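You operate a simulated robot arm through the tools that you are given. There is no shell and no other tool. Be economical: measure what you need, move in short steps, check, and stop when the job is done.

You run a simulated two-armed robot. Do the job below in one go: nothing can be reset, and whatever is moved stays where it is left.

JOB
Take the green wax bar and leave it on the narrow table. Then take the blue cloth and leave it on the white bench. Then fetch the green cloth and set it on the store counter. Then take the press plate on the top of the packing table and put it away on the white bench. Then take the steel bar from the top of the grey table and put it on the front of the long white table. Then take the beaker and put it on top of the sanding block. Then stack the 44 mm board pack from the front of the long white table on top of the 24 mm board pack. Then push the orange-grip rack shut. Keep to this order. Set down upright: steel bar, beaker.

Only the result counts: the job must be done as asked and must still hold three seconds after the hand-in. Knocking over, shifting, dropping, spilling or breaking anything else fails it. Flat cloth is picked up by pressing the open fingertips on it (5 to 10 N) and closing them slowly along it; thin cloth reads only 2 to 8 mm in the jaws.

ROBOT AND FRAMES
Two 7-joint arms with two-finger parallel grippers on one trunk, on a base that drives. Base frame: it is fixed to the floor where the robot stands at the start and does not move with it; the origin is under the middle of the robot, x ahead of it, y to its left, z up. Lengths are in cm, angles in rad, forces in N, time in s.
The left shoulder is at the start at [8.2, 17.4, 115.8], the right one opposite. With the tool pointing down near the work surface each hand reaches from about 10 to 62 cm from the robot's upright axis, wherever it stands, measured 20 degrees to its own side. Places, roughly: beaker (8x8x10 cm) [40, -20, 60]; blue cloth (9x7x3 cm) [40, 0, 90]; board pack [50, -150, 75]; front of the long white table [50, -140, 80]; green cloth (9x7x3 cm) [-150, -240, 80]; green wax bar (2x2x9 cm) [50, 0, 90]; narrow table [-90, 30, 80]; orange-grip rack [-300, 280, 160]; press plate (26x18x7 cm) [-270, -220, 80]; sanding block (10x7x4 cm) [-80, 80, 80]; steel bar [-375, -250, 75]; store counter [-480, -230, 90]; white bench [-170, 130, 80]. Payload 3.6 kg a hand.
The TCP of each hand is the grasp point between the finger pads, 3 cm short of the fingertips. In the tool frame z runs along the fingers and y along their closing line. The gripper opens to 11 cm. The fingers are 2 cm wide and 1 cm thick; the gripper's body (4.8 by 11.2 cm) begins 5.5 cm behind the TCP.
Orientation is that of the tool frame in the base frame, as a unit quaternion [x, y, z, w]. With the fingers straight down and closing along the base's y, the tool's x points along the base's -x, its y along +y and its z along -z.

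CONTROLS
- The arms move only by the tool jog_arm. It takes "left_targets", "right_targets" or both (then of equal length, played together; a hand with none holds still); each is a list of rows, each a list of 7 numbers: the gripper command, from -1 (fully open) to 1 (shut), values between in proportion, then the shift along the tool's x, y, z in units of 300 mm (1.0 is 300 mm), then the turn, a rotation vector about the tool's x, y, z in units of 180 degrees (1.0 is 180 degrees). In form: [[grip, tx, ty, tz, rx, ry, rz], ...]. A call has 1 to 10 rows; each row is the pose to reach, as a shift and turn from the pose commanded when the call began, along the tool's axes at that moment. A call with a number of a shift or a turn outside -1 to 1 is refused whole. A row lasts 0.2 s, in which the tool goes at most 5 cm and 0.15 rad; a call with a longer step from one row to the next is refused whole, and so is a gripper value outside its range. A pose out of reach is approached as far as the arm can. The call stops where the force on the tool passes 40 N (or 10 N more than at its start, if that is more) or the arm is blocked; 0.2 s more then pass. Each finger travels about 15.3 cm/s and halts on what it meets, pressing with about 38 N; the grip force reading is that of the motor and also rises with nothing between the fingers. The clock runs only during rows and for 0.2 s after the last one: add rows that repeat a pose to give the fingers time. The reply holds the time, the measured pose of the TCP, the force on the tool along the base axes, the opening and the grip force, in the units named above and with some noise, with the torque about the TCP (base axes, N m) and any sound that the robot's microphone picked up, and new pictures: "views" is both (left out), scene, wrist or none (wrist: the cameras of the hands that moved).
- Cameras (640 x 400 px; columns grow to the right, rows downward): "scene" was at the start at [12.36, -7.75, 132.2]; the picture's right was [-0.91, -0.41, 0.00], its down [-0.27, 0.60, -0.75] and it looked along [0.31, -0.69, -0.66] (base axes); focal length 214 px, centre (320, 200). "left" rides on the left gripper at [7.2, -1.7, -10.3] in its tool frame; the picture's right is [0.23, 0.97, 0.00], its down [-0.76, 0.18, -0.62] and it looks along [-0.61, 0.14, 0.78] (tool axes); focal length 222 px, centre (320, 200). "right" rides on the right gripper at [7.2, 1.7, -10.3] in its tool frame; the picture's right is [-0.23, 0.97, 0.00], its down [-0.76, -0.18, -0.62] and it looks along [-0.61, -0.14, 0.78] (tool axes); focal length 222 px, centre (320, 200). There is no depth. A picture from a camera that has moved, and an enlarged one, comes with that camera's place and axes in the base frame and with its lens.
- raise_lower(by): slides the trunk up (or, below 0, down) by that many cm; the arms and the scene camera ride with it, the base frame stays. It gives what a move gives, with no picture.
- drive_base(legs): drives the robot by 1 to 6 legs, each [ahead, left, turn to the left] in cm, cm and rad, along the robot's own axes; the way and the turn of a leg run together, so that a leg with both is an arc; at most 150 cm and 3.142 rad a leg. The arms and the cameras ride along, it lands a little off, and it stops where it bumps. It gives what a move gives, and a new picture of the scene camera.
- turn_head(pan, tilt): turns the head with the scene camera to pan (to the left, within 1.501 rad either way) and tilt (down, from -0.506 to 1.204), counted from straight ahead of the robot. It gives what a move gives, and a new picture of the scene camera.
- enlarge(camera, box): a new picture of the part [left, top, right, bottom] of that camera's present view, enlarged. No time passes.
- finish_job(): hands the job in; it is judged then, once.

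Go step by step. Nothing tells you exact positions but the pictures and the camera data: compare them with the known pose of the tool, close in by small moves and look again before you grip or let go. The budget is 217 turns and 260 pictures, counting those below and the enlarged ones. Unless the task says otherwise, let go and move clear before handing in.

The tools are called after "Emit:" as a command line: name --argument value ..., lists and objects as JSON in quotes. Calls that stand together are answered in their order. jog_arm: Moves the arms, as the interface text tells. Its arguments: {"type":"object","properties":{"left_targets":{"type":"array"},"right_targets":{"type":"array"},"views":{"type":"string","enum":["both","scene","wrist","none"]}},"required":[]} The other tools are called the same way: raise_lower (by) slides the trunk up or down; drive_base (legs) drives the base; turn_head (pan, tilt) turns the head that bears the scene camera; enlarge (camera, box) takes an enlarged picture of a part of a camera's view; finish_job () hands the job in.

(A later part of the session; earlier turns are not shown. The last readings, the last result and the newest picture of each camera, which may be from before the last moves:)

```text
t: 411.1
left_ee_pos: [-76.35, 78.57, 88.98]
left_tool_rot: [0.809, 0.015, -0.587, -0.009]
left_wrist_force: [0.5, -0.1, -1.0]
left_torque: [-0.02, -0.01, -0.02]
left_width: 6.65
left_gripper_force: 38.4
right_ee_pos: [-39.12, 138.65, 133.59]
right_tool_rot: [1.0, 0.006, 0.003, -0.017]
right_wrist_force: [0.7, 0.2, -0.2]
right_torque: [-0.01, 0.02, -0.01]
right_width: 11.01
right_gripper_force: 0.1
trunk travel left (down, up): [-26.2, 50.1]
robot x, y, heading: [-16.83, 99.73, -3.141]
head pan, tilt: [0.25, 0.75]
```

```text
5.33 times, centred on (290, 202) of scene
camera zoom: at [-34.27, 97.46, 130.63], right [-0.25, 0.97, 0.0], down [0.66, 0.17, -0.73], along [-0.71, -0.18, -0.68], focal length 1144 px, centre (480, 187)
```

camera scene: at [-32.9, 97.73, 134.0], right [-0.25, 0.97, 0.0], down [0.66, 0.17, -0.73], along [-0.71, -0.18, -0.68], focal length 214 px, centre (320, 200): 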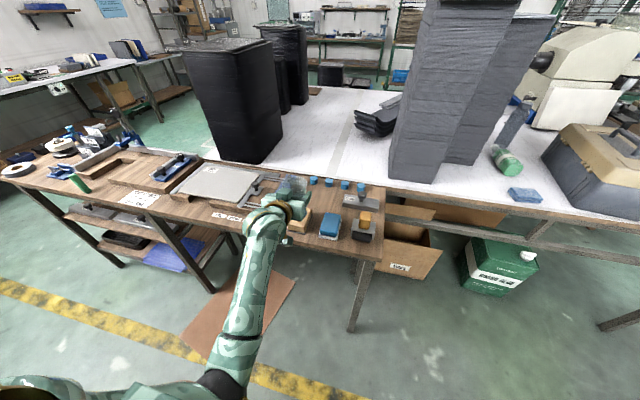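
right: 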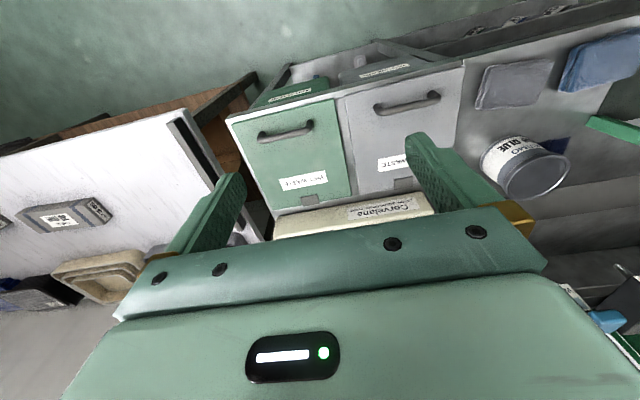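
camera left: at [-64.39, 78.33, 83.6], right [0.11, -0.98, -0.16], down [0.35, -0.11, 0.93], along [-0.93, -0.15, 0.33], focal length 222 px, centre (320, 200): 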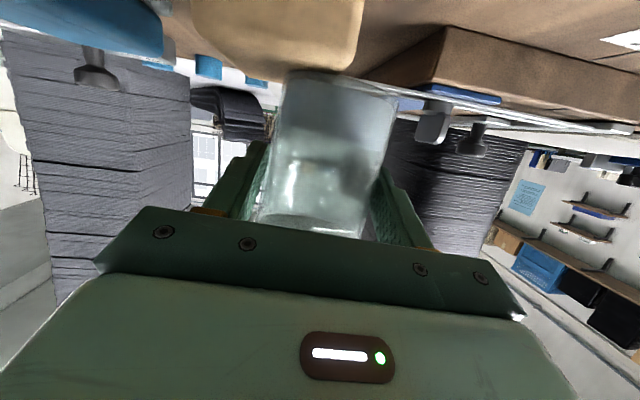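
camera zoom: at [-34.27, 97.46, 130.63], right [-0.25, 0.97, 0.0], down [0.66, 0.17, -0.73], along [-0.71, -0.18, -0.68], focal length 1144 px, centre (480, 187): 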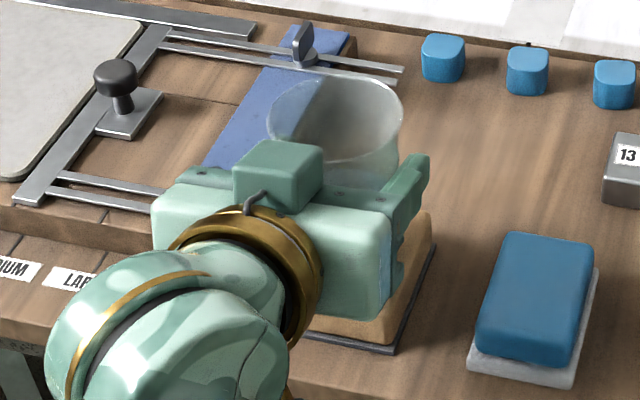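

Beaker sits about [-77, 79], base ~2 cm above the block top. Move 0.8 cm forward and lower until contact.

Emit:
jog_arm --left_targets '[[-0.1, -0.008, 0, 0.025, 0, 0, 0], [-0.1, 0.008, 0, 0.03, 0, 0, 0], [-0.1, 0.017, 0, 0.033, 0, 0, 0], [-0.1, 0.024, 0, 0.035, 0, 0, 0], [-0.1, 0.03, 0, 0.037, 0, 0, 0], [-0.1, 0.036, 0, 0.039, 0, 0, 0], [-0.1, 0.042, 0, 0.041, 0, 0, 0], [-0.1, 0.048, 0, 0.043, 0, 0, 0], [-0.1, 0.054, 0, 0.045, 0, 0, 0]]' --views "wrist"

```text
t: 413.1
left_ee_pos: [-77.11, 78.74, 87.08]
left_tool_rot: [0.809, 0.015, -0.588, -0.009]
left_wrist_force: [-1.0, -2.2, 6.0]
left_torque: [-0.16, -0.06, -0.02]
left_width: 6.67
left_gripper_force: 38.1
right_ee_pos: [-39.14, 138.58, 133.55]
right_tool_rot: [1.0, 0.006, 0.003, -0.017]
right_wrist_force: [0.2, 0.0, 0.3]
right_torque: [0.02, 0.02, 0.02]
right_width: 11.02
right_gripper_force: 0.2
trunk travel left (down, up): [-26.2, 50.1]
robot x, y, heading: [-16.83, 99.78, -3.142]
head pan, tilt: [0.25, 0.75]
camera left: at [-65.26, 80.88, 83.37], right [0.08, -0.97, -0.25], down [0.36, -0.2, 0.91], along [-0.93, -0.16, 0.33], focal length 222 px, centre (320, 200)
```

left: 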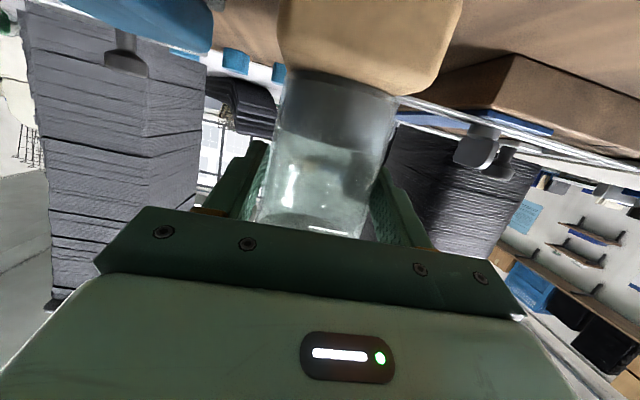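

Touching the block, but about 0.8 cm too far to +y. Lift slightly, shift, and lower again.

Emit:
jog_arm --left_targets '[[-0.1, -0.02, 0, -0.006, 0, 0, 0], [-0.1, -0.02, 0.027, -0.006, 0, 0, 0], [-0.1, -0.012, 0.027, -0.004, 0, 0, 0], [-0.1, -0.006, 0.027, -0.002, 0, 0, 0], [-0.1, 0.0, 0.027, 0.0, 0, 0, 0], [-0.1, 0.004, 0.027, 0.001, 0, 0, 0], [-0.1, 0.008, 0.027, 0.002, 0, 0, 0]]' --views "wrist"

```text
t: 414.8
left_ee_pos: [-77.07, 77.94, 87.08]
left_tool_rot: [0.807, 0.015, -0.59, -0.01]
left_wrist_force: [-3.7, -2.3, 19.6]
left_torque: [-0.3, -0.1, -0.05]
left_width: 6.65
left_gripper_force: 38.0
right_ee_pos: [-39.04, 138.72, 133.55]
right_tool_rot: [1.0, 0.005, 0.003, -0.017]
right_wrist_force: [-0.1, 0.5, -0.4]
right_torque: [-0.01, -0.01, -0.02]
right_width: 11.01
right_gripper_force: 0.1
trunk travel left (down, up): [-26.2, 50.1]
robot x, y, heading: [-16.48, 99.8, -3.144]
head pan, tilt: [0.25, 0.75]
camera left: at [-65.17, 80.09, 83.29], right [0.08, -0.97, -0.25], down [0.37, -0.2, 0.91], along [-0.93, -0.16, 0.34], focal length 222 px, centre (320, 200)
```

left: 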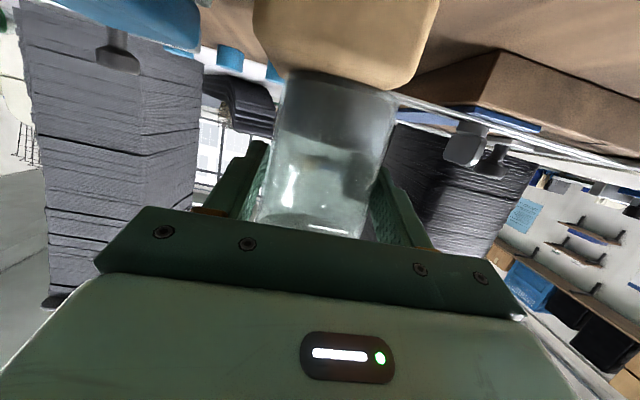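

Centred now. Ease, open slowly and withdraw straight back.

Emit:
jog_arm --left_targets '[[-0.2, -0.003, 0, -0.001, 0, 0, 0], [-0.26, -0.004, 0, -0.001, 0, 0, 0], [-0.34, -0.004, 0, -0.001, 0, 0, 0], [-0.45, -0.004, 0, -0.001, 0, 0, 0], [-0.6, -0.004, 0, -0.001, 0, 0, 0], [-0.8, -0.004, 0, -0.001, 0, 0, 0], [-0.8, -0.004, 0, -0.001, 0, 0, 0]]' --views "wrist"

```text
t: 416.4
left_ee_pos: [-77.19, 77.9, 86.79]
left_tool_rot: [0.81, 0.015, -0.586, -0.009]
left_wrist_force: [0.1, 0.2, 0.1]
left_torque: [-0.03, -0.03, 0.0]
left_width: 9.92
left_gripper_force: 0.1
right_ee_pos: [-39.27, 138.68, 133.52]
right_tool_rot: [1.0, 0.006, 0.003, -0.016]
right_wrist_force: [-0.4, -0.3, 0.4]
right_torque: [0.01, 0.01, -0.01]
right_width: 10.98
right_gripper_force: 0.1
trunk travel left (down, up): [-26.2, 50.1]
robot x, y, heading: [-16.74, 99.62, -3.14]
head pan, tilt: [0.25, 0.75]
camera left: at [-65.16, 80.08, 83.1], right [0.08, -0.97, -0.25], down [0.36, -0.2, 0.91], along [-0.93, -0.16, 0.33], focal length 222 px, centre (320, 200)
```

left: 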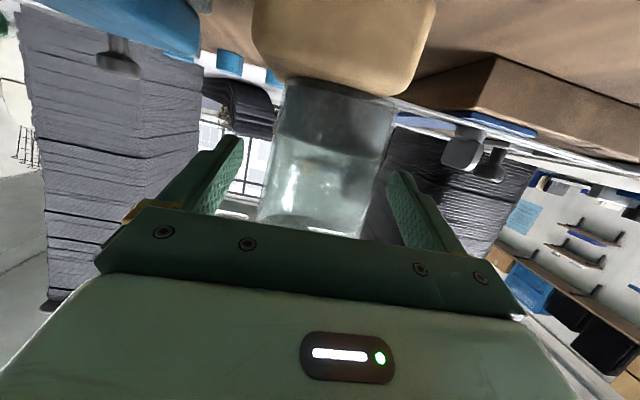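

Beaker stands free. Withdraw straight back along +x.

Emit:
jog_arm --left_targets '[[-0.8, 0.018, 0, -0.055, 0, 0, 0], [-0.8, 0.036, 0, -0.11, 0, 0, 0], [-0.8, 0.06, 0, -0.185, 0, 0, 0], [-0.8, 0.09, 0, -0.28, 0, 0, 0], [-0.8, 0.125, 0, -0.38, 0, 0, 0], [-0.8, 0.155, 0, -0.475, 0, 0, 0]]' --views "scene"

Emit:
enlarge --camera "scene" --box '[210, 150, 370, 250]'

```text
t: 417.8
left_ee_pos: [-62.03, 78.07, 86.98]
left_tool_rot: [0.809, 0.011, -0.588, -0.008]
left_wrist_force: [0.5, 1.0, 0.3]
left_torque: [0.02, 0.01, 0.01]
left_width: 9.89
left_gripper_force: 0.0
right_ee_pos: [-39.14, 138.74, 133.57]
right_tool_rot: [1.0, 0.005, 0.003, -0.016]
right_wrist_force: [0.5, 0.4, 0.0]
right_torque: [0.0, 0.02, -0.02]
right_width: 11.01
right_gripper_force: 0.0
trunk travel left (down, up): [-26.2, 50.1]
robot x, y, heading: [-16.92, 99.6, -3.142]
head pan, tilt: [0.25, 0.75]
camera scene: at [-34.27, 97.5, 130.63], right [-0.25, 0.97, 0.0], down [0.66, 0.17, -0.73], along [-0.71, -0.18, -0.68], focal length 214 px, centre (320, 200)
```

scene: 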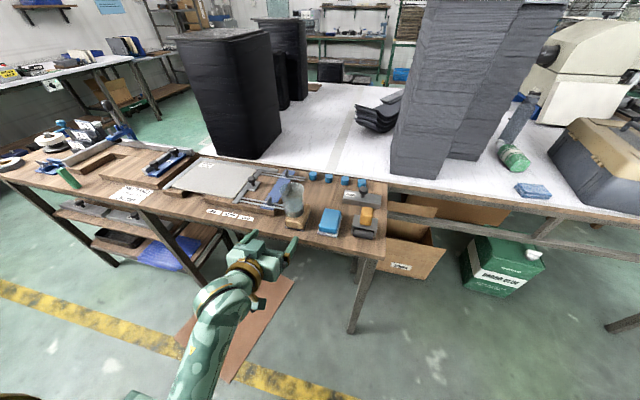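

```text
4.00 times, centred on (290, 200) of scene
camera zoom: at [-34.27, 97.5, 130.63], right [-0.25, 0.97, 0.0], down [0.66, 0.17, -0.73], along [-0.71, -0.18, -0.68], focal length 858 px, centre (440, 200)
```

zoom: 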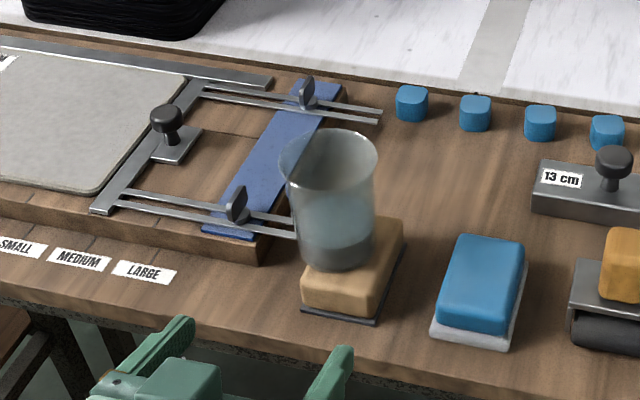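

Beaker is upright on the sanding block. Now back to the shelf to straighten the nudged bottle tray.

Emit:
turn_head --pan 0.3 --tilt 0.7

Emit:
drive_base --legs '[[-8, 0, 0], [0, 0, 1.571], [146, 9, 0], [0, 0, 1.85]]'

```text
t: 418.4
left_ee_pos: [-62.27, 77.99, 86.73]
left_tool_rot: [0.81, 0.011, -0.586, -0.008]
left_wrist_force: [-0.1, -0.3, -0.5]
left_torque: [-0.02, -0.02, -0.02]
left_width: 9.89
left_gripper_force: 0.0
right_ee_pos: [-39.26, 138.69, 133.59]
right_tool_rot: [1.0, 0.005, 0.003, -0.016]
right_wrist_force: [-1.2, 0.1, 0.3]
right_torque: [-0.01, 0.01, -0.02]
right_width: 10.98
right_gripper_force: 0.0
trunk travel left (down, up): [-26.2, 50.1]
robot x, y, heading: [-16.83, 99.71, -3.14]
head pan, tilt: [0.3, 0.7]
camera scene: at [-34.43, 97.03, 131.03], right [-0.3, 0.95, 0.0], down [0.62, 0.19, -0.76], along [-0.73, -0.23, -0.64], focal length 214 px, centre (320, 200)
```

scene: 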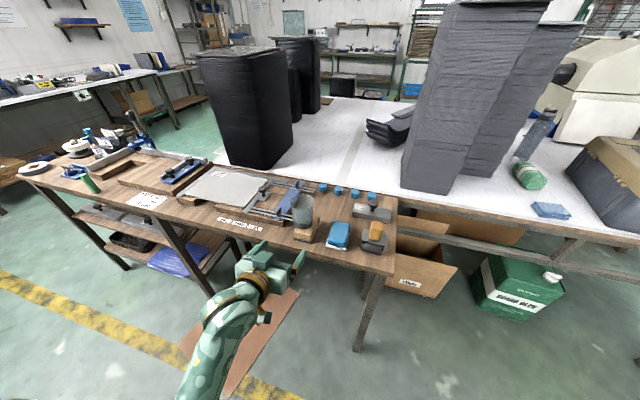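

```text
t: 431.6
left_ee_pos: [38.11, -77.19, 87.06]
left_tool_rot: [0.424, 0.687, -0.339, 0.484]
left_wrist_force: [-3.5, -4.5, 0.9]
left_torque: [-0.06, 0.13, 0.53]
left_width: 9.88
left_gripper_force: 0.1
right_ee_pos: [-25.93, -81.18, 133.67]
right_tool_rot: [0.535, 0.845, -0.012, -0.012]
right_wrist_force: [0.5, 0.4, -0.8]
right_torque: [0.01, -0.02, 0.01]
right_width: 11.01
right_gripper_force: 0.1
trunk travel left (down, up): [-26.2, 50.1]
robot x, y, heading: [0.2, -44.22, -1.143]
head pan, tilt: [0.3, 0.7]
stopped in leg 4: the force on the tool passed its limit at 93 N (the readings are from after the stop); the commanded pose is now the measured one
camera scene: at [9.75, -59.54, 131.04], right [-0.74, -0.67, 0.0], down [-0.43, 0.48, -0.76], along [0.51, -0.57, -0.64], focal length 214 px, centre (320, 200)
```

scene: 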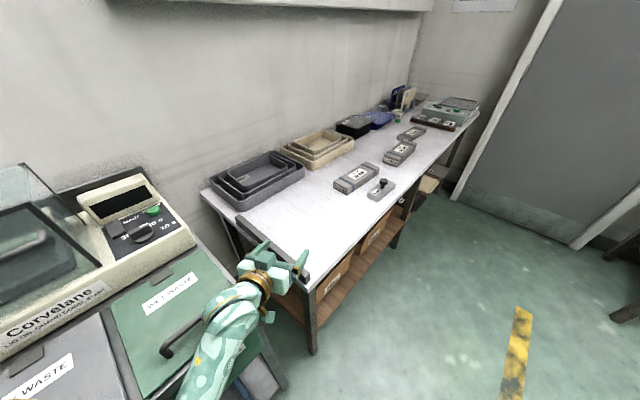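

I strafed the wrong way and the hand bumped the table edge. Turn back and move away from it.

Emit:
drive_base --legs '[[0, 0, -0.43], [0, -19, 0]]'

```text
t: 434.5
left_ee_pos: [0.79, -90.13, 87.03]
left_tool_rot: [0.565, 0.576, -0.436, 0.398]
left_wrist_force: [-0.6, 0.0, -0.3]
left_torque: [0.0, 0.01, 0.03]
left_width: 9.93
left_gripper_force: 0.1
right_ee_pos: [-58.79, -66.09, 133.53]
right_tool_rot: [0.708, 0.706, -0.009, -0.015]
right_wrist_force: [0.8, 0.4, 0.4]
right_torque: [0.01, 0.02, 0.01]
right_width: 10.98
right_gripper_force: 0.1
trunk travel left (down, up): [-26.2, 50.1]
robot x, y, heading: [-19.51, -44.22, -1.58]
head pan, tilt: [0.3, 0.7]
camera scene: at [-17.25, -61.94, 131.04], right [-0.96, -0.28, 0.0], down [-0.18, 0.62, -0.76], along [0.22, -0.73, -0.64], focal length 214 px, centre (320, 200)
```

scene: 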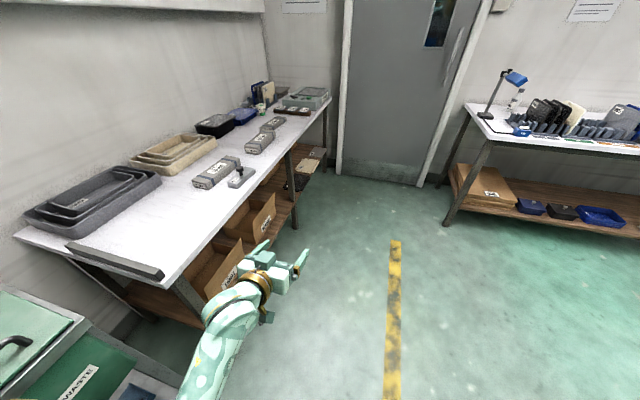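

Now shift away from the counter and rotate to face the shelf.

Emit:
drive_base --legs '[[0, -11, 0], [0, 0, 1.86]]'

Emit:
raise_lower --by -19

Emit:
turn_head --pan 0.1 --tilt 0.55

```text
t: 440.2
left_ee_pos: [6.7, -10.3, 86.99]
left_tool_rot: [-0.138, 0.795, 0.068, 0.587]
left_wrist_force: [0.0, 0.3, -0.6]
left_torque: [-0.01, -0.04, 0.01]
left_width: 9.88
left_gripper_force: 0.1
right_ee_pos: [2.89, -74.3, 133.51]
right_tool_rot: [-0.158, 0.987, -0.018, -0.001]
right_wrist_force: [0.3, -0.3, -0.4]
right_torque: [0.02, 0.02, 0.0]
right_width: 11.0
right_gripper_force: 0.1
trunk travel left (down, up): [-26.2, 50.1]
robot x, y, heading: [-30.27, -43.58, 0.306]
head pan, tilt: [0.3, 0.7]
camera scene: at [-14.32, -36.31, 131.04], right [0.57, -0.82, 0.0], down [-0.53, -0.37, -0.76], along [0.63, 0.44, -0.64], focal length 214 px, centre (320, 200)
```

scene: 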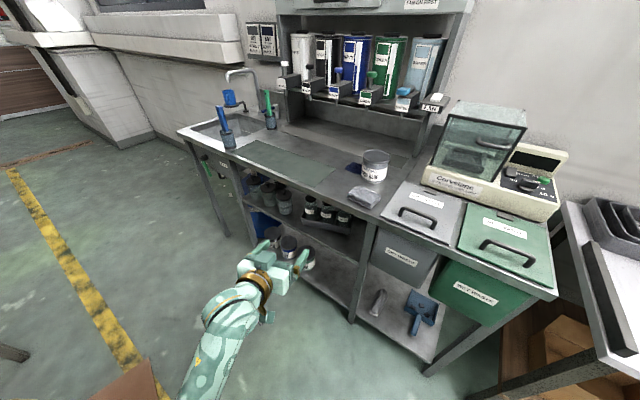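

```text
t: 442.3
left_ee_pos: [6.88, -10.24, 67.54]
left_tool_rot: [-0.139, 0.799, 0.067, 0.581]
left_wrist_force: [-0.1, -0.2, -0.5]
left_torque: [0.03, 0.0, -0.03]
left_width: 9.89
left_gripper_force: 0.0
right_ee_pos: [2.8, -74.43, 114.58]
right_tool_rot: [-0.157, 0.987, -0.017, 0.0]
right_wrist_force: [-0.2, 0.2, -0.6]
right_torque: [-0.01, -0.02, 0.01]
right_width: 11.01
right_gripper_force: 0.0
trunk travel left (down, up): [-7.2, 69.1]
robot x, y, heading: [-30.4, -44.25, 0.31]
head pan, tilt: [0.3, 0.7]
```

```text
t: 443.0
left_ee_pos: [6.85, -10.24, 67.48]
left_tool_rot: [-0.138, 0.799, 0.067, 0.581]
left_wrist_force: [0.0, 0.1, 0.3]
left_torque: [-0.02, -0.01, -0.01]
left_width: 9.9
left_gripper_force: 0.2
right_ee_pos: [2.96, -74.6, 114.52]
right_tool_rot: [-0.159, 0.987, -0.017, -0.001]
right_wrist_force: [-0.5, 0.7, 0.7]
right_torque: [-0.02, 0.01, 0.01]
right_width: 10.97
right_gripper_force: 0.1
trunk travel left (down, up): [-7.2, 69.1]
robot x, y, heading: [-30.02, -43.94, 0.308]
head pan, tilt: [0.099, 0.55]
camera scene: at [-2.79, -34.34, 112.29], right [0.4, -0.92, 0.0], down [-0.48, -0.21, -0.85], along [0.78, 0.34, -0.52], focal length 214 px, centre (320, 200)
```

scene: 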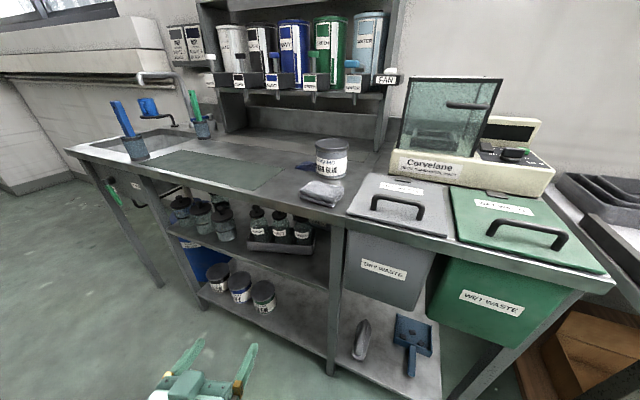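

Emit:
enlarge --camera "scene" --box '[170, 180, 370, 305]'

```text
3.20 times, centred on (270, 242) of scene
camera zoom: at [-2.79, -34.34, 112.29], right [0.4, -0.92, 0.0], down [-0.48, -0.21, -0.85], along [0.78, 0.34, -0.52], focal length 686 px, centre (480, 64)
```

zoom: 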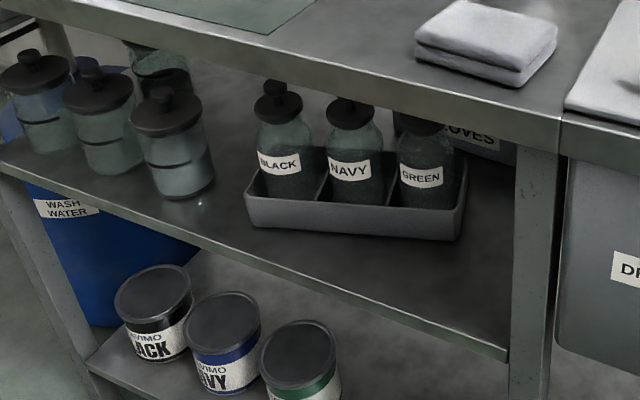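

The tray's front-right corner is at [45.2, -11.1] and left at [38.3, 11.8]; originally the front edge lay at x ≈ 37.5, y -9.2 to 14.8. I'll pinch its right end wall and pull it back. First position the base and pitch the hand.

Emit:
drive_base --legs '[[8, -8, 0]]'

Emit:
jog_arm --left_targets '[[0, 0, 0, 0, 0, 0.037, 0], [0.36, 0, 0, 0, 0, 0.075, 0], [0.36, 0, 0, 0.0, 0, 0.075, 0]]' --views "none"

```text
t: 444.2
left_ee_pos: [17.2, -15.7, 67.29]
left_tool_rot: [-0.138, 0.8, 0.067, 0.58]
left_wrist_force: [0.1, -0.3, 0.4]
left_torque: [-0.02, -0.01, 0.02]
left_width: 9.9
left_gripper_force: 0.0
right_ee_pos: [13.09, -79.78, 114.57]
right_tool_rot: [-0.157, 0.988, -0.017, -0.001]
right_wrist_force: [-0.5, -0.1, 0.5]
right_torque: [0.05, 0.04, -0.02]
right_width: 10.98
right_gripper_force: 0.1
trunk travel left (down, up): [-7.2, 69.1]
robot x, y, heading: [-20.27, -49.52, 0.306]
head pan, tilt: [0.099, 0.55]
camera scene: at [7.43, -39.71, 112.27], right [0.39, -0.92, 0.0], down [-0.48, -0.21, -0.85], along [0.78, 0.34, -0.52], focal length 214 px, centre (320, 200)
```

scene: 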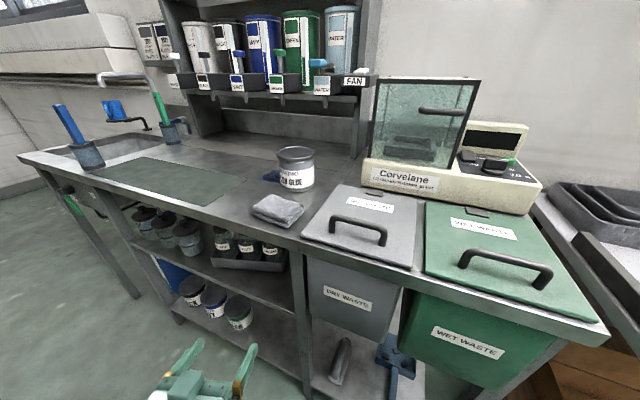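

```text
t: 445.1
left_ee_pos: [18.3, -15.46, 65.18]
left_tool_rot: [-0.138, 0.865, 0.053, 0.48]
left_wrist_force: [-0.7, -0.3, -0.4]
left_torque: [0.0, 0.01, 0.0]
left_width: 3.5
left_gripper_force: 0.2
left hand out of reach, approached as far as the arm can: row 1, 2, 3
right_ee_pos: [12.91, -79.8, 114.73]
right_tool_rot: [-0.157, 0.987, -0.017, -0.001]
right_wrist_force: [0.6, 0.7, 0.4]
right_torque: [-0.02, 0.0, -0.02]
right_width: 11.0
right_gripper_force: 0.1
trunk travel left (down, up): [-7.2, 69.1]
robot x, y, heading: [-19.94, -49.37, 0.305]
head pan, tilt: [0.099, 0.55]
```

Move to the pre-point before the tray's right end.

Emit:
jog_arm --left_targets '[[0.36, -0.06, -0.027, 0.11, 0, 0, 0], [0.36, -0.122, -0.054, 0.22, 0, 0, 0], [0.36, -0.183, -0.082, 0.33, 0, 0, 0], [0.36, -0.244, -0.109, 0.438, 0, 0, 0], [0.36, -0.244, -0.109, 0.438, 0, 0, 0]]'

```text
t: 446.2
left_ee_pos: [33.66, -13.72, 64.67]
left_tool_rot: [-0.139, 0.863, 0.06, 0.482]
left_wrist_force: [-0.4, 0.7, -0.2]
left_torque: [-0.02, 0.0, -0.01]
left_width: 3.5
left_gripper_force: 0.0
right_ee_pos: [12.96, -79.75, 114.53]
right_tool_rot: [-0.156, 0.988, -0.017, 0.0]
right_wrist_force: [0.5, -0.7, 0.7]
right_torque: [0.01, 0.0, 0.0]
right_width: 10.98
right_gripper_force: 0.0
trunk travel left (down, up): [-7.2, 69.1]
robot x, y, heading: [-19.99, -49.36, 0.307]
head pan, tilt: [0.099, 0.55]
camera scene: at [7.36, -39.66, 112.29], right [0.39, -0.92, 0.0], down [-0.48, -0.21, -0.85], along [0.78, 0.34, -0.52], focal length 214 px, centre (320, 200)
camera left: at [21.96, -18.9, 63.93], right [-0.4, 0.89, -0.22], down [-0.18, 0.16, 0.97], along [0.9, 0.43, 0.1], focal length 222 px, centre (320, 200)
```

scene: 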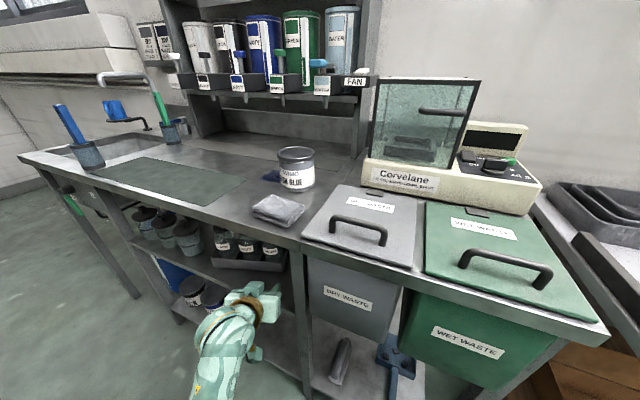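
left: 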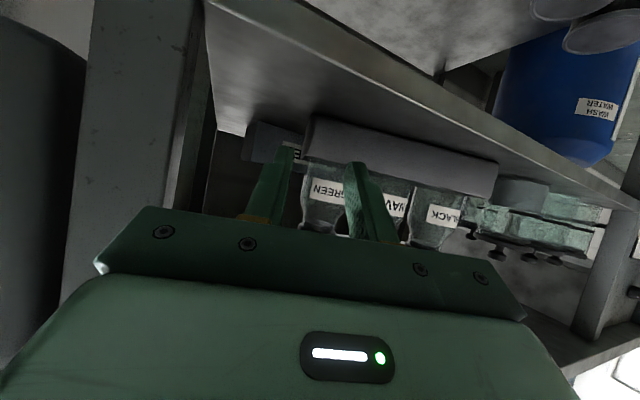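

Hand is aligned with the end wall. Advance over the front wall slowly.

Emit:
jog_arm --left_targets '[[0.36, -0.06, -0.002, 0.085, 0, 0, 0], [0.36, -0.12, -0.005, 0.175, 0, 0, 0], [0.36, -0.165, -0.006, 0.245, 0, 0, 0], [0.36, -0.2, -0.008, 0.302, 0, 0, 0], [0.36, -0.237, -0.009, 0.359, 0, 0, 0], [0.36, -0.237, -0.009, 0.359, 0, 0, 0]]' --views "wrist"

```text
t: 447.6
left_ee_pos: [46.13, -10.78, 65.22]
left_tool_rot: [-0.145, 0.863, 0.05, 0.482]
left_wrist_force: [-1.0, -1.2, 0.9]
left_torque: [-0.04, 0.02, 0.03]
left_width: 3.49
left_gripper_force: 0.0
right_ee_pos: [13.1, -79.85, 114.52]
right_tool_rot: [-0.157, 0.987, -0.017, -0.001]
right_wrist_force: [0.1, -0.2, -0.5]
right_torque: [0.01, 0.02, 0.01]
right_width: 11.04
right_gripper_force: 0.0
trunk travel left (down, up): [-7.2, 69.1]
robot x, y, heading: [-20.38, -49.37, 0.311]
head pan, tilt: [0.099, 0.55]
camera left: at [34.59, -15.96, 64.59], right [-0.4, 0.88, -0.25], down [-0.19, 0.18, 0.97], along [0.9, 0.43, 0.09], focal length 222 px, centre (320, 200)
```

left: 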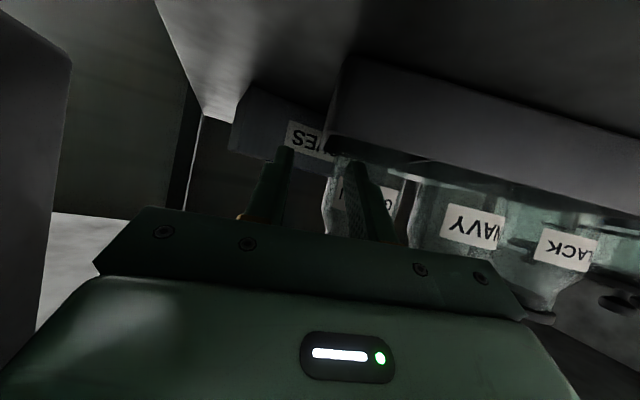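

Shift left 0.7 cm to straddle the end wall, then descend.

Emit:
jog_arm --left_targets '[[0.36, 0, 0.023, 0, 0, 0, 0], [0.36, 0.02, 0.023, 0.012, 0, 0, 0], [0.36, 0.04, 0.023, 0.025, 0, 0, 0], [0.36, 0.055, 0.023, 0.034, 0, 0, 0], [0.36, 0.068, 0.023, 0.042, 0, 0, 0], [0.36, 0.068, 0.023, 0.042, 0, 0, 0]]' --views "wrist"

```text
t: 449.1
left_ee_pos: [46.1, -10.09, 63.46]
left_tool_rot: [-0.144, 0.859, 0.051, 0.488]
left_wrist_force: [4.3, 3.2, 23.2]
left_torque: [0.52, -0.03, -0.11]
left_width: 3.56
left_gripper_force: 0.4
right_ee_pos: [12.67, -79.92, 114.65]
right_tool_rot: [-0.156, 0.988, -0.016, 0.001]
right_wrist_force: [0.5, -1.0, -0.6]
right_torque: [-0.02, 0.01, 0.02]
right_width: 11.0
right_gripper_force: 0.1
trunk travel left (down, up): [-7.2, 69.1]
robot x, y, heading: [-20.15, -49.1, 0.303]
head pan, tilt: [0.099, 0.55]
camera left: at [34.52, -15.34, 62.59], right [-0.4, 0.88, -0.25], down [-0.2, 0.18, 0.96], along [0.9, 0.43, 0.1], focal length 222 px, centre (320, 200)
```

left: 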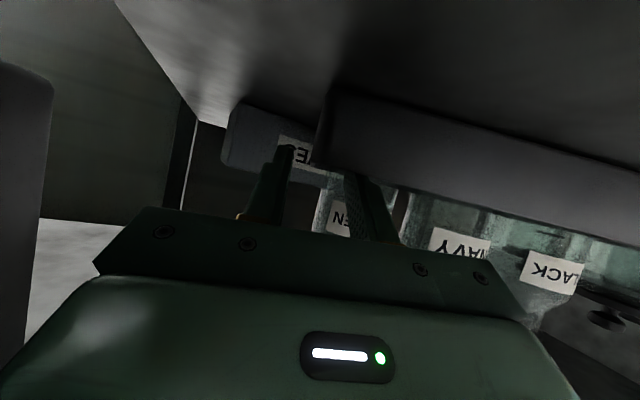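

The inside finger rests on the front wall with its tip inside. Close to pinch the end wall.

Emit:
jog_arm --left_targets '[[0.5, 0, 0, 0, 0, 0, 0], [0.65, 0, 0, 0, 0, 0, 0], [0.8, 0, 0, 0, 0, 0, 0], [0.9, 0, 0, 0, 0, 0, 0], [1, 0, 0, 0, 0, 0, 0], [1, 0, 0, 0, 0, 0, 0]]' --views "wrist"

```text
t: 450.4
left_ee_pos: [46.08, -10.35, 63.24]
left_tool_rot: [-0.144, 0.86, 0.049, 0.487]
left_wrist_force: [3.2, -9.2, 26.3]
left_torque: [0.07, -0.07, 0.36]
left_width: 0.45
left_gripper_force: 38.3
right_ee_pos: [12.7, -80.02, 114.53]
right_tool_rot: [-0.156, 0.988, -0.017, 0.001]
right_wrist_force: [0.4, 0.1, 1.3]
right_torque: [0.0, 0.0, 0.02]
right_width: 11.02
right_gripper_force: 0.1
trunk travel left (down, up): [-7.2, 69.1]
robot x, y, heading: [-20.13, -49.47, 0.307]
head pan, tilt: [0.099, 0.55]
camera left: at [34.47, -15.57, 62.52], right [-0.4, 0.88, -0.25], down [-0.19, 0.18, 0.96], along [0.9, 0.43, 0.1], focal length 222 px, centre (320, 200)
```

left: 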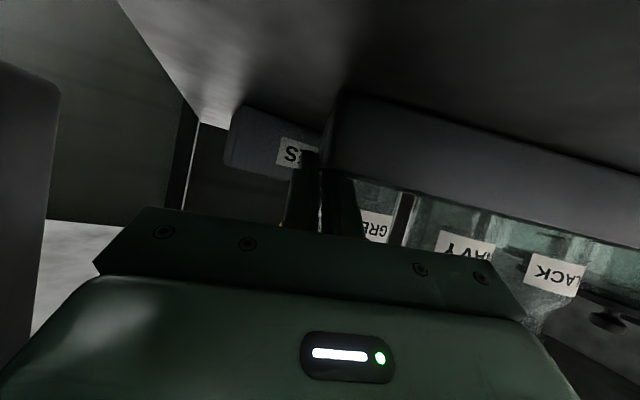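

Wall pinched (0.45 cm). Pull the tray's right end forward and rotate it straight, slowly.

Emit:
jog_arm --left_targets '[[1, 0.0126, 0.019, -0.025, 0.0095, 0.0006, 0.0058], [1, 0.0252, 0.038, -0.05, 0.019, 0.0012, 0.0116], [1, 0.038, 0.057, -0.075, 0.0285, 0.0019, 0.0174], [1, 0.0505, 0.076, -0.1, 0.038, 0.0025, 0.0231], [1, 0.063, 0.095, -0.126, 0.0474, 0.0031, 0.0289], [1, 0.076, 0.114, -0.151, 0.057, 0.0037, 0.0347], [1, 0.0885, 0.133, -0.176, 0.0664, 0.0044, 0.0405], [1, 0.101, 0.152, -0.201, 0.0759, 0.005, 0.0463], [1, 0.101, 0.152, -0.201, 0.0759, 0.005, 0.0463]]' --views "scene"

Emit:
enlarge --camera "scene" --box '[100, 190, 340, 340]'

```text
t: 452.4
left_ee_pos: [38.26, -7.74, 63.29]
left_tool_rot: [-0.023, 0.874, -0.019, 0.485]
left_wrist_force: [6.2, -0.7, 17.2]
left_torque: [0.4, -0.6, -0.12]
left_width: 0.35
left_gripper_force: 38.2
right_ee_pos: [12.88, -79.86, 114.57]
right_tool_rot: [-0.156, 0.988, -0.017, 0.0]
right_wrist_force: [0.2, -0.1, -0.3]
right_torque: [-0.01, -0.01, -0.02]
right_width: 10.99
right_gripper_force: 0.1
trunk travel left (down, up): [-7.2, 69.1]
robot x, y, heading: [-20.55, -49.37, 0.31]
head pan, tilt: [0.099, 0.55]
camera scene: at [7.26, -39.76, 112.33], right [0.39, -0.92, 0.0], down [-0.48, -0.21, -0.85], along [0.78, 0.34, -0.52], focal length 214 px, centre (320, 200)
```

scene: 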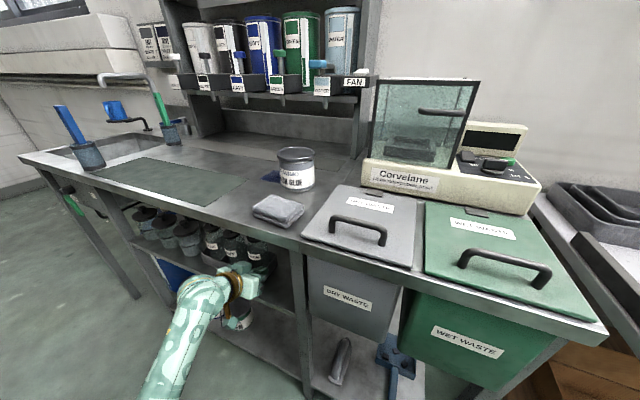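

```text
2.67 times, centred on (220, 265) of scene
camera zoom: at [7.26, -39.76, 112.33], right [0.39, -0.92, 0.0], down [-0.48, -0.21, -0.85], along [0.78, 0.34, -0.52], focal length 572 px, centre (587, 27)
```

zoom: 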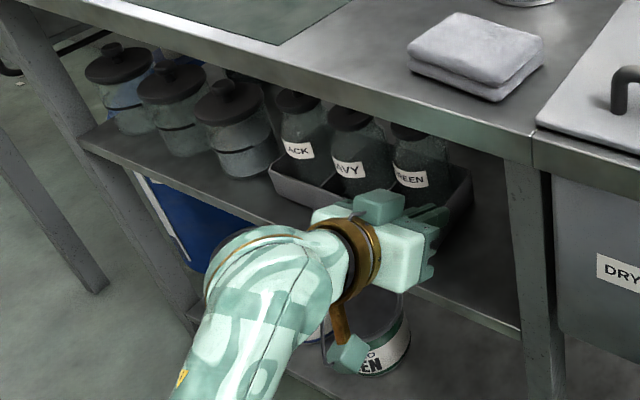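

The tray is back: left-front corner near [37.8, 14.6], right near [38.3, -8.5], within about a centimetre of the original. Release, rise and withdraw.

Emit:
jog_arm --left_targets '[[0.7, 0, 0, 0, 0, 0, 0], [0.55, 0, 0, 0, 0, 0, 0], [0.55, -0.03, 0, -0.019, 0, 0, 0], [0.55, -0.062, 0, -0.039, 0, 0, 0], [0.55, 0.0, 0, -0.14, 0, 0, 0], [0.55, 0.06, 0, -0.24, 0, 0, 0], [0.55, 0.13, 0, -0.345, 0, 0, 0], [0.55, 0.195, 0, -0.45, 0, 0, 0], [0.55, 0.255, 0, -0.548, 0, 0, 0]]' --views "none"

Emit:
enlarge --camera "scene" --box '[100, 190, 340, 340]'

```text
t: 454.4
left_ee_pos: [20.2, -8.06, 65.32]
left_tool_rot: [-0.023, 0.874, -0.019, 0.485]
left_wrist_force: [0.5, -0.4, 0.8]
left_torque: [0.03, 0.03, 0.0]
left_width: 2.49
left_gripper_force: 0.1
right_ee_pos: [12.89, -79.81, 114.62]
right_tool_rot: [-0.156, 0.988, -0.018, 0.0]
right_wrist_force: [0.1, -0.4, 0.8]
right_torque: [0.04, -0.01, -0.01]
right_width: 11.0
right_gripper_force: 0.0
trunk travel left (down, up): [-7.2, 69.1]
robot x, y, heading: [-20.11, -49.35, 0.306]
head pan, tilt: [0.099, 0.55]
```

```text
2.67 times, centred on (220, 265) of scene
camera zoom: at [7.33, -39.67, 112.31], right [0.39, -0.92, 0.0], down [-0.48, -0.21, -0.85], along [0.78, 0.34, -0.52], focal length 572 px, centre (587, 27)
```

zoom: 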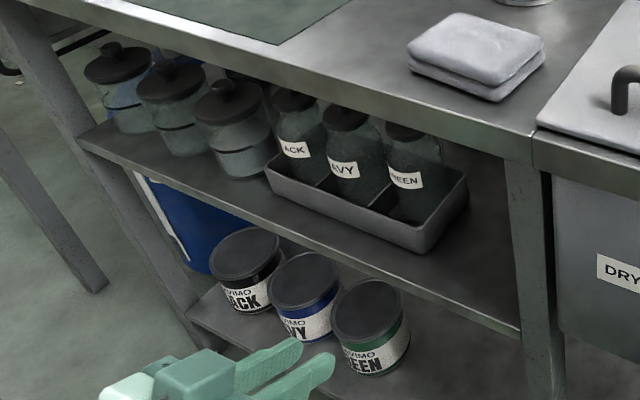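

The bottles still sit about 3.5 cm too far to +y. I'll pinch the end wall once more and slide it back. Approach.

Emit:
jog_arm --left_targets '[[0.36, -0.062, 0.017, 0.098, 0, 0, 0], [0.36, -0.123, 0.034, 0.196, 0, 0, 0], [0.36, -0.184, 0.05, 0.294, 0, 0, 0], [0.36, -0.245, 0.067, 0.391, 0, 0, 0], [0.36, -0.245, 0.067, 0.391, 0, 0, 0]]' --views "wrist"

```text
t: 455.6
left_ee_pos: [34.35, -5.56, 65.44]
left_tool_rot: [-0.023, 0.874, -0.02, 0.484]
left_wrist_force: [0.5, 0.0, -0.2]
left_torque: [-0.01, -0.01, 0.0]
left_width: 3.49
left_gripper_force: 0.1
right_ee_pos: [12.91, -79.73, 114.5]
right_tool_rot: [-0.156, 0.988, -0.016, -0.001]
right_wrist_force: [-0.1, 1.0, -0.2]
right_torque: [-0.02, 0.0, 0.0]
right_width: 10.99
right_gripper_force: 0.1
trunk travel left (down, up): [-7.2, 69.1]
robot x, y, heading: [-19.97, -49.26, 0.304]
head pan, tilt: [0.099, 0.55]
camera left: at [21.6, -7.39, 64.79], right [-0.14, 0.96, -0.25], down [-0.13, 0.23, 0.96], along [0.98, 0.17, 0.09], focal length 222 px, centre (320, 200)
```

left: 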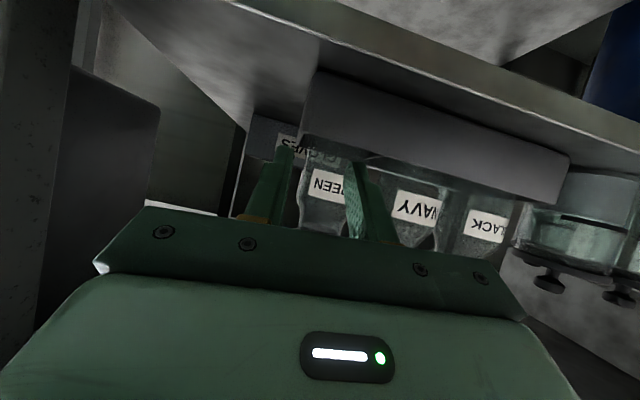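

Close view: right corner at [38.8, -7.3]; it needs about -2 cm in y. Straddle the wall and descend.

Emit:
jog_arm --left_targets '[[0.36, 0, -0.053, 0, 0, 0, 0], [0.36, -0.03, -0.053, 0.06, 0, 0, 0], [0.36, -0.065, -0.053, 0.123, 0, 0, 0], [0.36, -0.045, -0.053, 0.135, 0, 0, 0], [0.36, -0.025, -0.053, 0.147, 0, 0, 0], [0.36, -0.012, -0.053, 0.156, 0, 0, 0], [0.36, -0.012, -0.053, 0.156, 0, 0, 0]]' --views "wrist"

```text
t: 457.2
left_ee_pos: [38.37, -7.18, 63.33]
left_tool_rot: [-0.024, 0.874, -0.019, 0.485]
left_wrist_force: [-0.3, 1.3, 4.8]
left_torque: [0.07, -0.01, 0.03]
left_width: 3.5
left_gripper_force: 0.1
right_ee_pos: [12.92, -79.8, 114.6]
right_tool_rot: [-0.156, 0.988, -0.017, -0.001]
right_wrist_force: [0.4, 0.6, -0.4]
right_torque: [-0.02, -0.02, -0.02]
right_width: 11.04
right_gripper_force: 0.1
trunk travel left (down, up): [-7.2, 69.1]
robot x, y, heading: [-20.22, -49.13, 0.302]
head pan, tilt: [0.099, 0.55]
camera left: at [25.72, -9.05, 62.66], right [-0.14, 0.96, -0.25], down [-0.13, 0.23, 0.96], along [0.98, 0.17, 0.09], focal length 222 px, centre (320, 200)
```

left: 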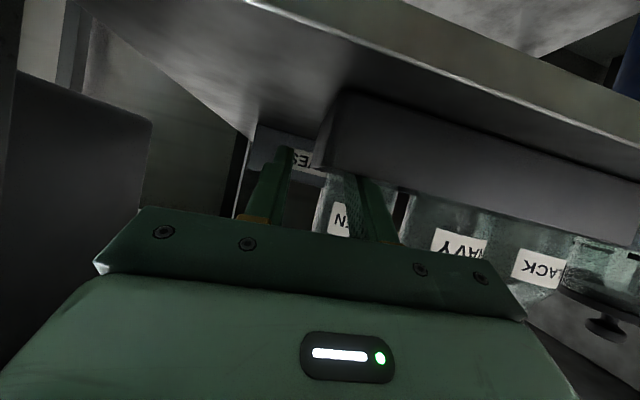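

Pinch and slide the tray 2 cm toward -y.

Emit:
jog_arm --left_targets '[[0.6, 0, 0, 0, 0, 0, 0], [0.8, 0, 0, 0, 0, 0, 0], [1, 0, 0, 0, 0, 0, 0], [1, 0, 0, 0, 0, 0, 0], [1, 0.005, -0.017, -0.005, 0, 0, 0], [1, 0.009, -0.035, -0.011, 0, 0, 0], [1, 0.014, -0.052, -0.017, 0, 0, 0], [1, 0.018, -0.069, -0.022, 0, 0, 0], [1, 0.018, -0.069, -0.022, 0, 0, 0]]' --views "none"

Emit:
jog_arm --left_targets '[[0.7, 0, 0, 0, 0, 0, 0], [0.55, 0, 0, 0, 0, 0, 0], [0.55, -0.03, 0, -0.019, 0, 0, 0], [0.55, -0.062, 0, -0.039, 0, 0, 0], [0.55, 0.0, 0, -0.14, 0, 0, 0], [0.55, 0.06, 0, -0.24, 0, 0, 0], [0.55, 0.13, 0, -0.345, 0, 0, 0], [0.55, 0.195, 0, -0.45, 0, 0, 0], [0.55, 0.255, 0, -0.548, 0, 0, 0]]' --views "wrist"

Emit:
enlarge --camera "scene" --box '[100, 190, 340, 340]'

```text
t: 459.2
left_ee_pos: [37.32, -9.45, 63.16]
left_tool_rot: [-0.024, 0.874, -0.02, 0.485]
left_wrist_force: [0.6, 3.4, 0.4]
left_torque: [0.49, -0.08, -0.07]
left_width: 0.34
left_gripper_force: 37.6
right_ee_pos: [13.02, -79.87, 114.56]
right_tool_rot: [-0.157, 0.987, -0.018, -0.001]
right_wrist_force: [0.5, 0.8, -0.6]
right_torque: [0.0, 0.0, 0.01]
right_width: 10.99
right_gripper_force: 0.1
trunk travel left (down, up): [-7.2, 69.1]
robot x, y, heading: [-19.87, -49.23, 0.302]
head pan, tilt: [0.099, 0.55]
```

```text
t: 461.2
left_ee_pos: [19.39, -9.58, 65.46]
left_tool_rot: [-0.024, 0.874, -0.02, 0.485]
left_wrist_force: [-0.3, 0.0, -0.1]
left_torque: [0.0, -0.02, 0.01]
left_width: 2.46
left_gripper_force: 0.1
right_ee_pos: [12.95, -79.77, 114.6]
right_tool_rot: [-0.157, 0.987, -0.018, -0.001]
right_wrist_force: [-0.2, 0.2, 0.6]
right_torque: [0.0, 0.04, -0.02]
right_width: 10.99
right_gripper_force: 0.0
trunk travel left (down, up): [-7.2, 69.1]
robot x, y, heading: [-20.54, -49.56, 0.306]
head pan, tilt: [0.099, 0.55]
camera left: at [6.81, -11.47, 64.72], right [-0.14, 0.96, -0.25], down [-0.13, 0.23, 0.96], along [0.98, 0.17, 0.09], focal length 222 px, centre (320, 200)
```

left: 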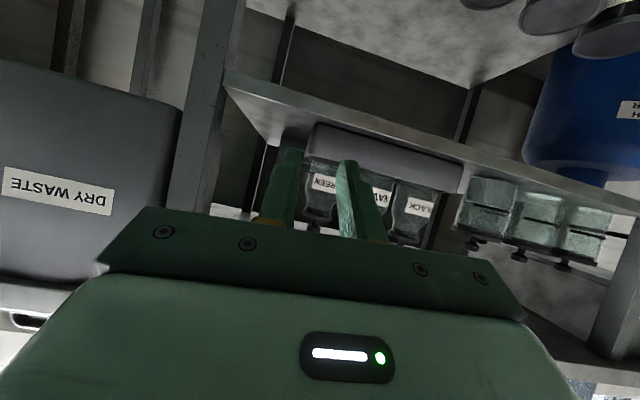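

```text
2.67 times, centred on (220, 265) of scene
camera zoom: at [7.33, -39.68, 112.31], right [0.39, -0.92, 0.0], down [-0.48, -0.21, -0.85], along [0.78, 0.34, -0.52], focal length 572 px, centre (587, 27)
```

zoom: 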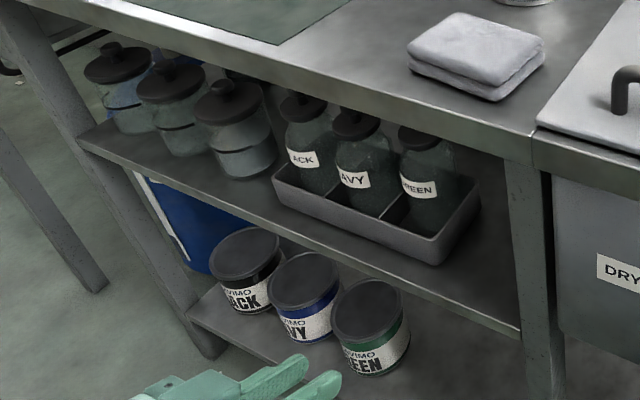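

The tray is back at its original place. Now straighten the left hand upward and drive to the long white table for the packs.

Emit:
raise_lower --by 19

Emit:
jog_arm --left_targets '[[0.55, -0.09, 0, -0.055, 0, 0.04, 0], [0.55, -0.18, 0, -0.11, 0, 0.08, 0], [0.55, -0.27, 0, -0.165, 0, 0.12, 0], [0.55, -0.36, 0, -0.22, 0, 0.16, 0], [0.55, -0.45, 0, -0.275, 0, 0.2, 0], [0.55, -0.53, 0, -0.33, 0, 0.24, 0], [0.55, -0.62, 0, -0.385, 0, 0.28, 0], [0.55, -0.7, 0, -0.44, 0, 0.32, 0], [0.55, -0.7, 0, -0.44, 0, 0.32, 0]]' --views "none"

Emit:
drive_base --legs '[[0, 0, -0.306], [0, -95, 0]]'

```text
t: 463.3
left_ee_pos: [19.38, -9.7, 84.33]
left_tool_rot: [-0.024, 0.874, -0.02, 0.485]
left_wrist_force: [-0.1, -0.1, 0.3]
left_torque: [0.03, 0.01, 0.02]
left_width: 2.5
left_gripper_force: 0.1
right_ee_pos: [12.98, -79.75, 133.47]
right_tool_rot: [-0.157, 0.987, -0.017, -0.001]
right_wrist_force: [0.1, 0.8, 0.3]
right_torque: [-0.01, 0.07, 0.0]
right_width: 10.99
right_gripper_force: 0.0
trunk travel left (down, up): [-26.2, 50.1]
robot x, y, heading: [-20.24, -49.02, 0.301]
head pan, tilt: [0.099, 0.55]
```

```text
t: 465.3
left_ee_pos: [19.28, -8.07, 108.95]
left_tool_rot: [-0.011, 1.0, -0.028, 0.003]
left_wrist_force: [0.1, -0.5, 0.0]
left_torque: [0.02, -0.01, 0.0]
left_width: 2.47
left_gripper_force: 0.0
right_ee_pos: [12.95, -79.65, 133.5]
right_tool_rot: [-0.156, 0.988, -0.018, 0.0]
right_wrist_force: [0.7, -0.3, 0.4]
right_torque: [0.01, -0.01, 0.01]
right_width: 10.99
right_gripper_force: 0.1
trunk travel left (down, up): [-26.2, 50.1]
robot x, y, heading: [-20.08, -49.27, 0.306]
head pan, tilt: [0.099, 0.55]
```

```text
t: 471.1
left_ee_pos: [29.89, -114.37, 108.97]
left_tool_rot: [0.144, 0.989, -0.029, -0.001]
left_wrist_force: [-0.2, 0.1, 0.4]
left_torque: [0.03, 0.01, 0.02]
left_width: 2.49
left_gripper_force: 0.0
right_ee_pos: [1.78, -180.48, 133.57]
right_tool_rot: [-0.001, 1.0, -0.017, -0.003]
right_wrist_force: [-0.6, 0.0, 0.3]
right_torque: [0.0, 0.02, 0.03]
right_width: 11.02
right_gripper_force: 0.0
trunk travel left (down, up): [-26.2, 50.1]
robot x, y, heading: [-20.46, -141.39, -0.003]
head pan, tilt: [0.099, 0.55]
camera scene: at [-1.97, -140.65, 132.35], right [0.09, -1.0, 0.0], down [-0.52, -0.05, -0.85], along [0.85, 0.08, -0.52], focal length 214 px, centre (320, 200)
```

scene: 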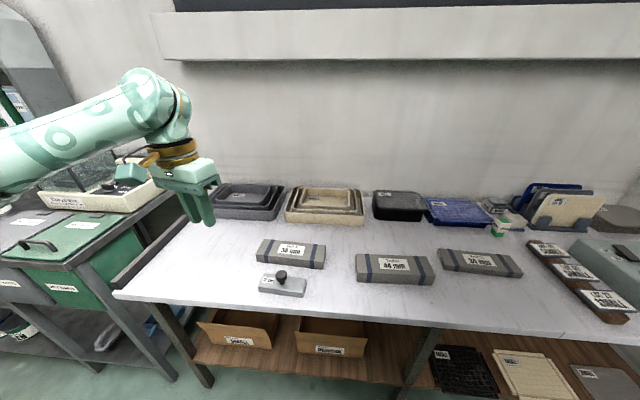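

All is in place. Drive closer and bring the right hand, turned 90°, toward the 44 mm pack.

Emit:
drive_base --legs '[[12, -4, 0.003]]'

Emit:
jog_arm --right_targets '[[-1, -0.067, 0.05, 0.067, -0.0108, -0.002, -0.047], [-1, -0.134, 0.1, 0.134, -0.0108, -0.002, -0.094], [-1, -0.2, 0.15, 0.2, -0.0108, -0.002, -0.141], [-1, -0.267, 0.2, 0.267, -0.0108, -0.002, -0.188], [-1, -0.333, 0.25, 0.333, -0.0108, -0.002, -0.235], [-1, -0.4, 0.3, 0.4, -0.0108, -0.002, -0.282], [-1, -0.467, 0.35, 0.467, -0.0108, -0.002, -0.329], [-1, -0.534, 0.4, 0.534, -0.0108, -0.002, -0.376], [-1, -0.6, 0.45, 0.6, -0.0108, -0.002, -0.423], [-1, -0.667, 0.5, 0.667, -0.0108, -0.002, -0.47]]' --views "none"

```text
t: 472.4
left_ee_pos: [41.59, -118.36, 108.92]
left_tool_rot: [0.143, 0.989, -0.029, -0.001]
left_wrist_force: [0.4, 0.0, 0.3]
left_torque: [0.02, 0.03, 0.03]
left_width: 2.46
left_gripper_force: 0.0
right_ee_pos: [13.91, -184.64, 133.49]
right_tool_rot: [-0.003, 1.0, -0.016, -0.004]
right_wrist_force: [1.3, -0.3, 0.4]
right_torque: [0.0, 0.07, 0.0]
right_width: 11.0
right_gripper_force: 0.0
trunk travel left (down, up): [-26.2, 50.1]
robot x, y, heading: [-8.63, -145.16, 0.0]
head pan, tilt: [0.099, 0.55]
camera scene: at [9.94, -144.69, 132.33], right [0.1, -1.0, 0.0], down [-0.52, -0.05, -0.85], along [0.85, 0.08, -0.52], focal length 214 px, centre (320, 200)
```

scene: 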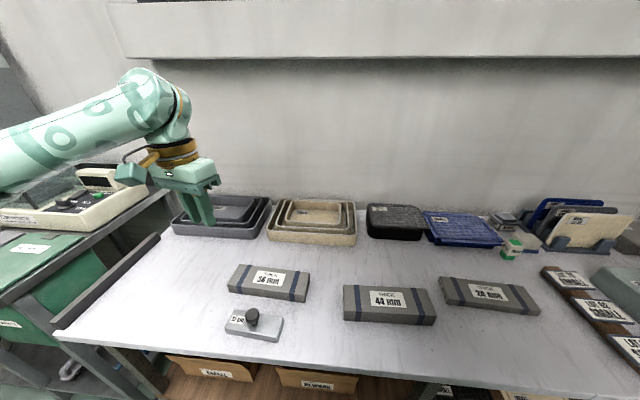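

```text
refused: row 1 steps farther than a row can; nothing moved
```

Emit:
jog_arm --right_targets '[[-1, -0.067, 0.05, 0.067, -0.001, 0, -0.045], [-1, -0.134, 0.1, 0.134, -0.002, 0, -0.09], [-1, -0.2, 0.15, 0.2, -0.003, -0.001, -0.135], [-1, -0.267, 0.2, 0.267, -0.004, -0.001, -0.18], [-1, -0.333, 0.25, 0.333, -0.005, -0.001, -0.225], [-1, -0.4, 0.3, 0.4, -0.006, -0.001, -0.27], [-1, -0.467, 0.35, 0.467, -0.007, -0.001, -0.315], [-1, -0.534, 0.4, 0.534, -0.008, -0.002, -0.36], [-1, -0.6, 0.45, 0.6, -0.009, -0.002, -0.405], [-1, -0.667, 0.5, 0.667, -0.01, -0.002, -0.45]]' --views "none"

```text
t: 474.6
left_ee_pos: [41.59, -118.23, 108.99]
left_tool_rot: [0.143, 0.989, -0.028, 0.0]
left_wrist_force: [-0.6, -0.2, -0.1]
left_torque: [0.0, 0.02, 0.01]
left_width: 2.45
left_gripper_force: 0.0
right_ee_pos: [29.28, -184.79, 112.99]
right_tool_rot: [-0.652, 0.758, 0.003, -0.01]
right_wrist_force: [-0.8, 0.5, -0.3]
right_torque: [0.03, -0.03, -0.04]
right_width: 11.02
right_gripper_force: 0.1
right hand out of reach, approached as far as the arm can: row 2, 3, 4, 5, 6, 7, 8, 9, 10
trunk travel left (down, up): [-26.2, 50.1]
robot x, y, heading: [-9.01, -145.93, -0.005]
head pan, tilt: [0.099, 0.55]
```

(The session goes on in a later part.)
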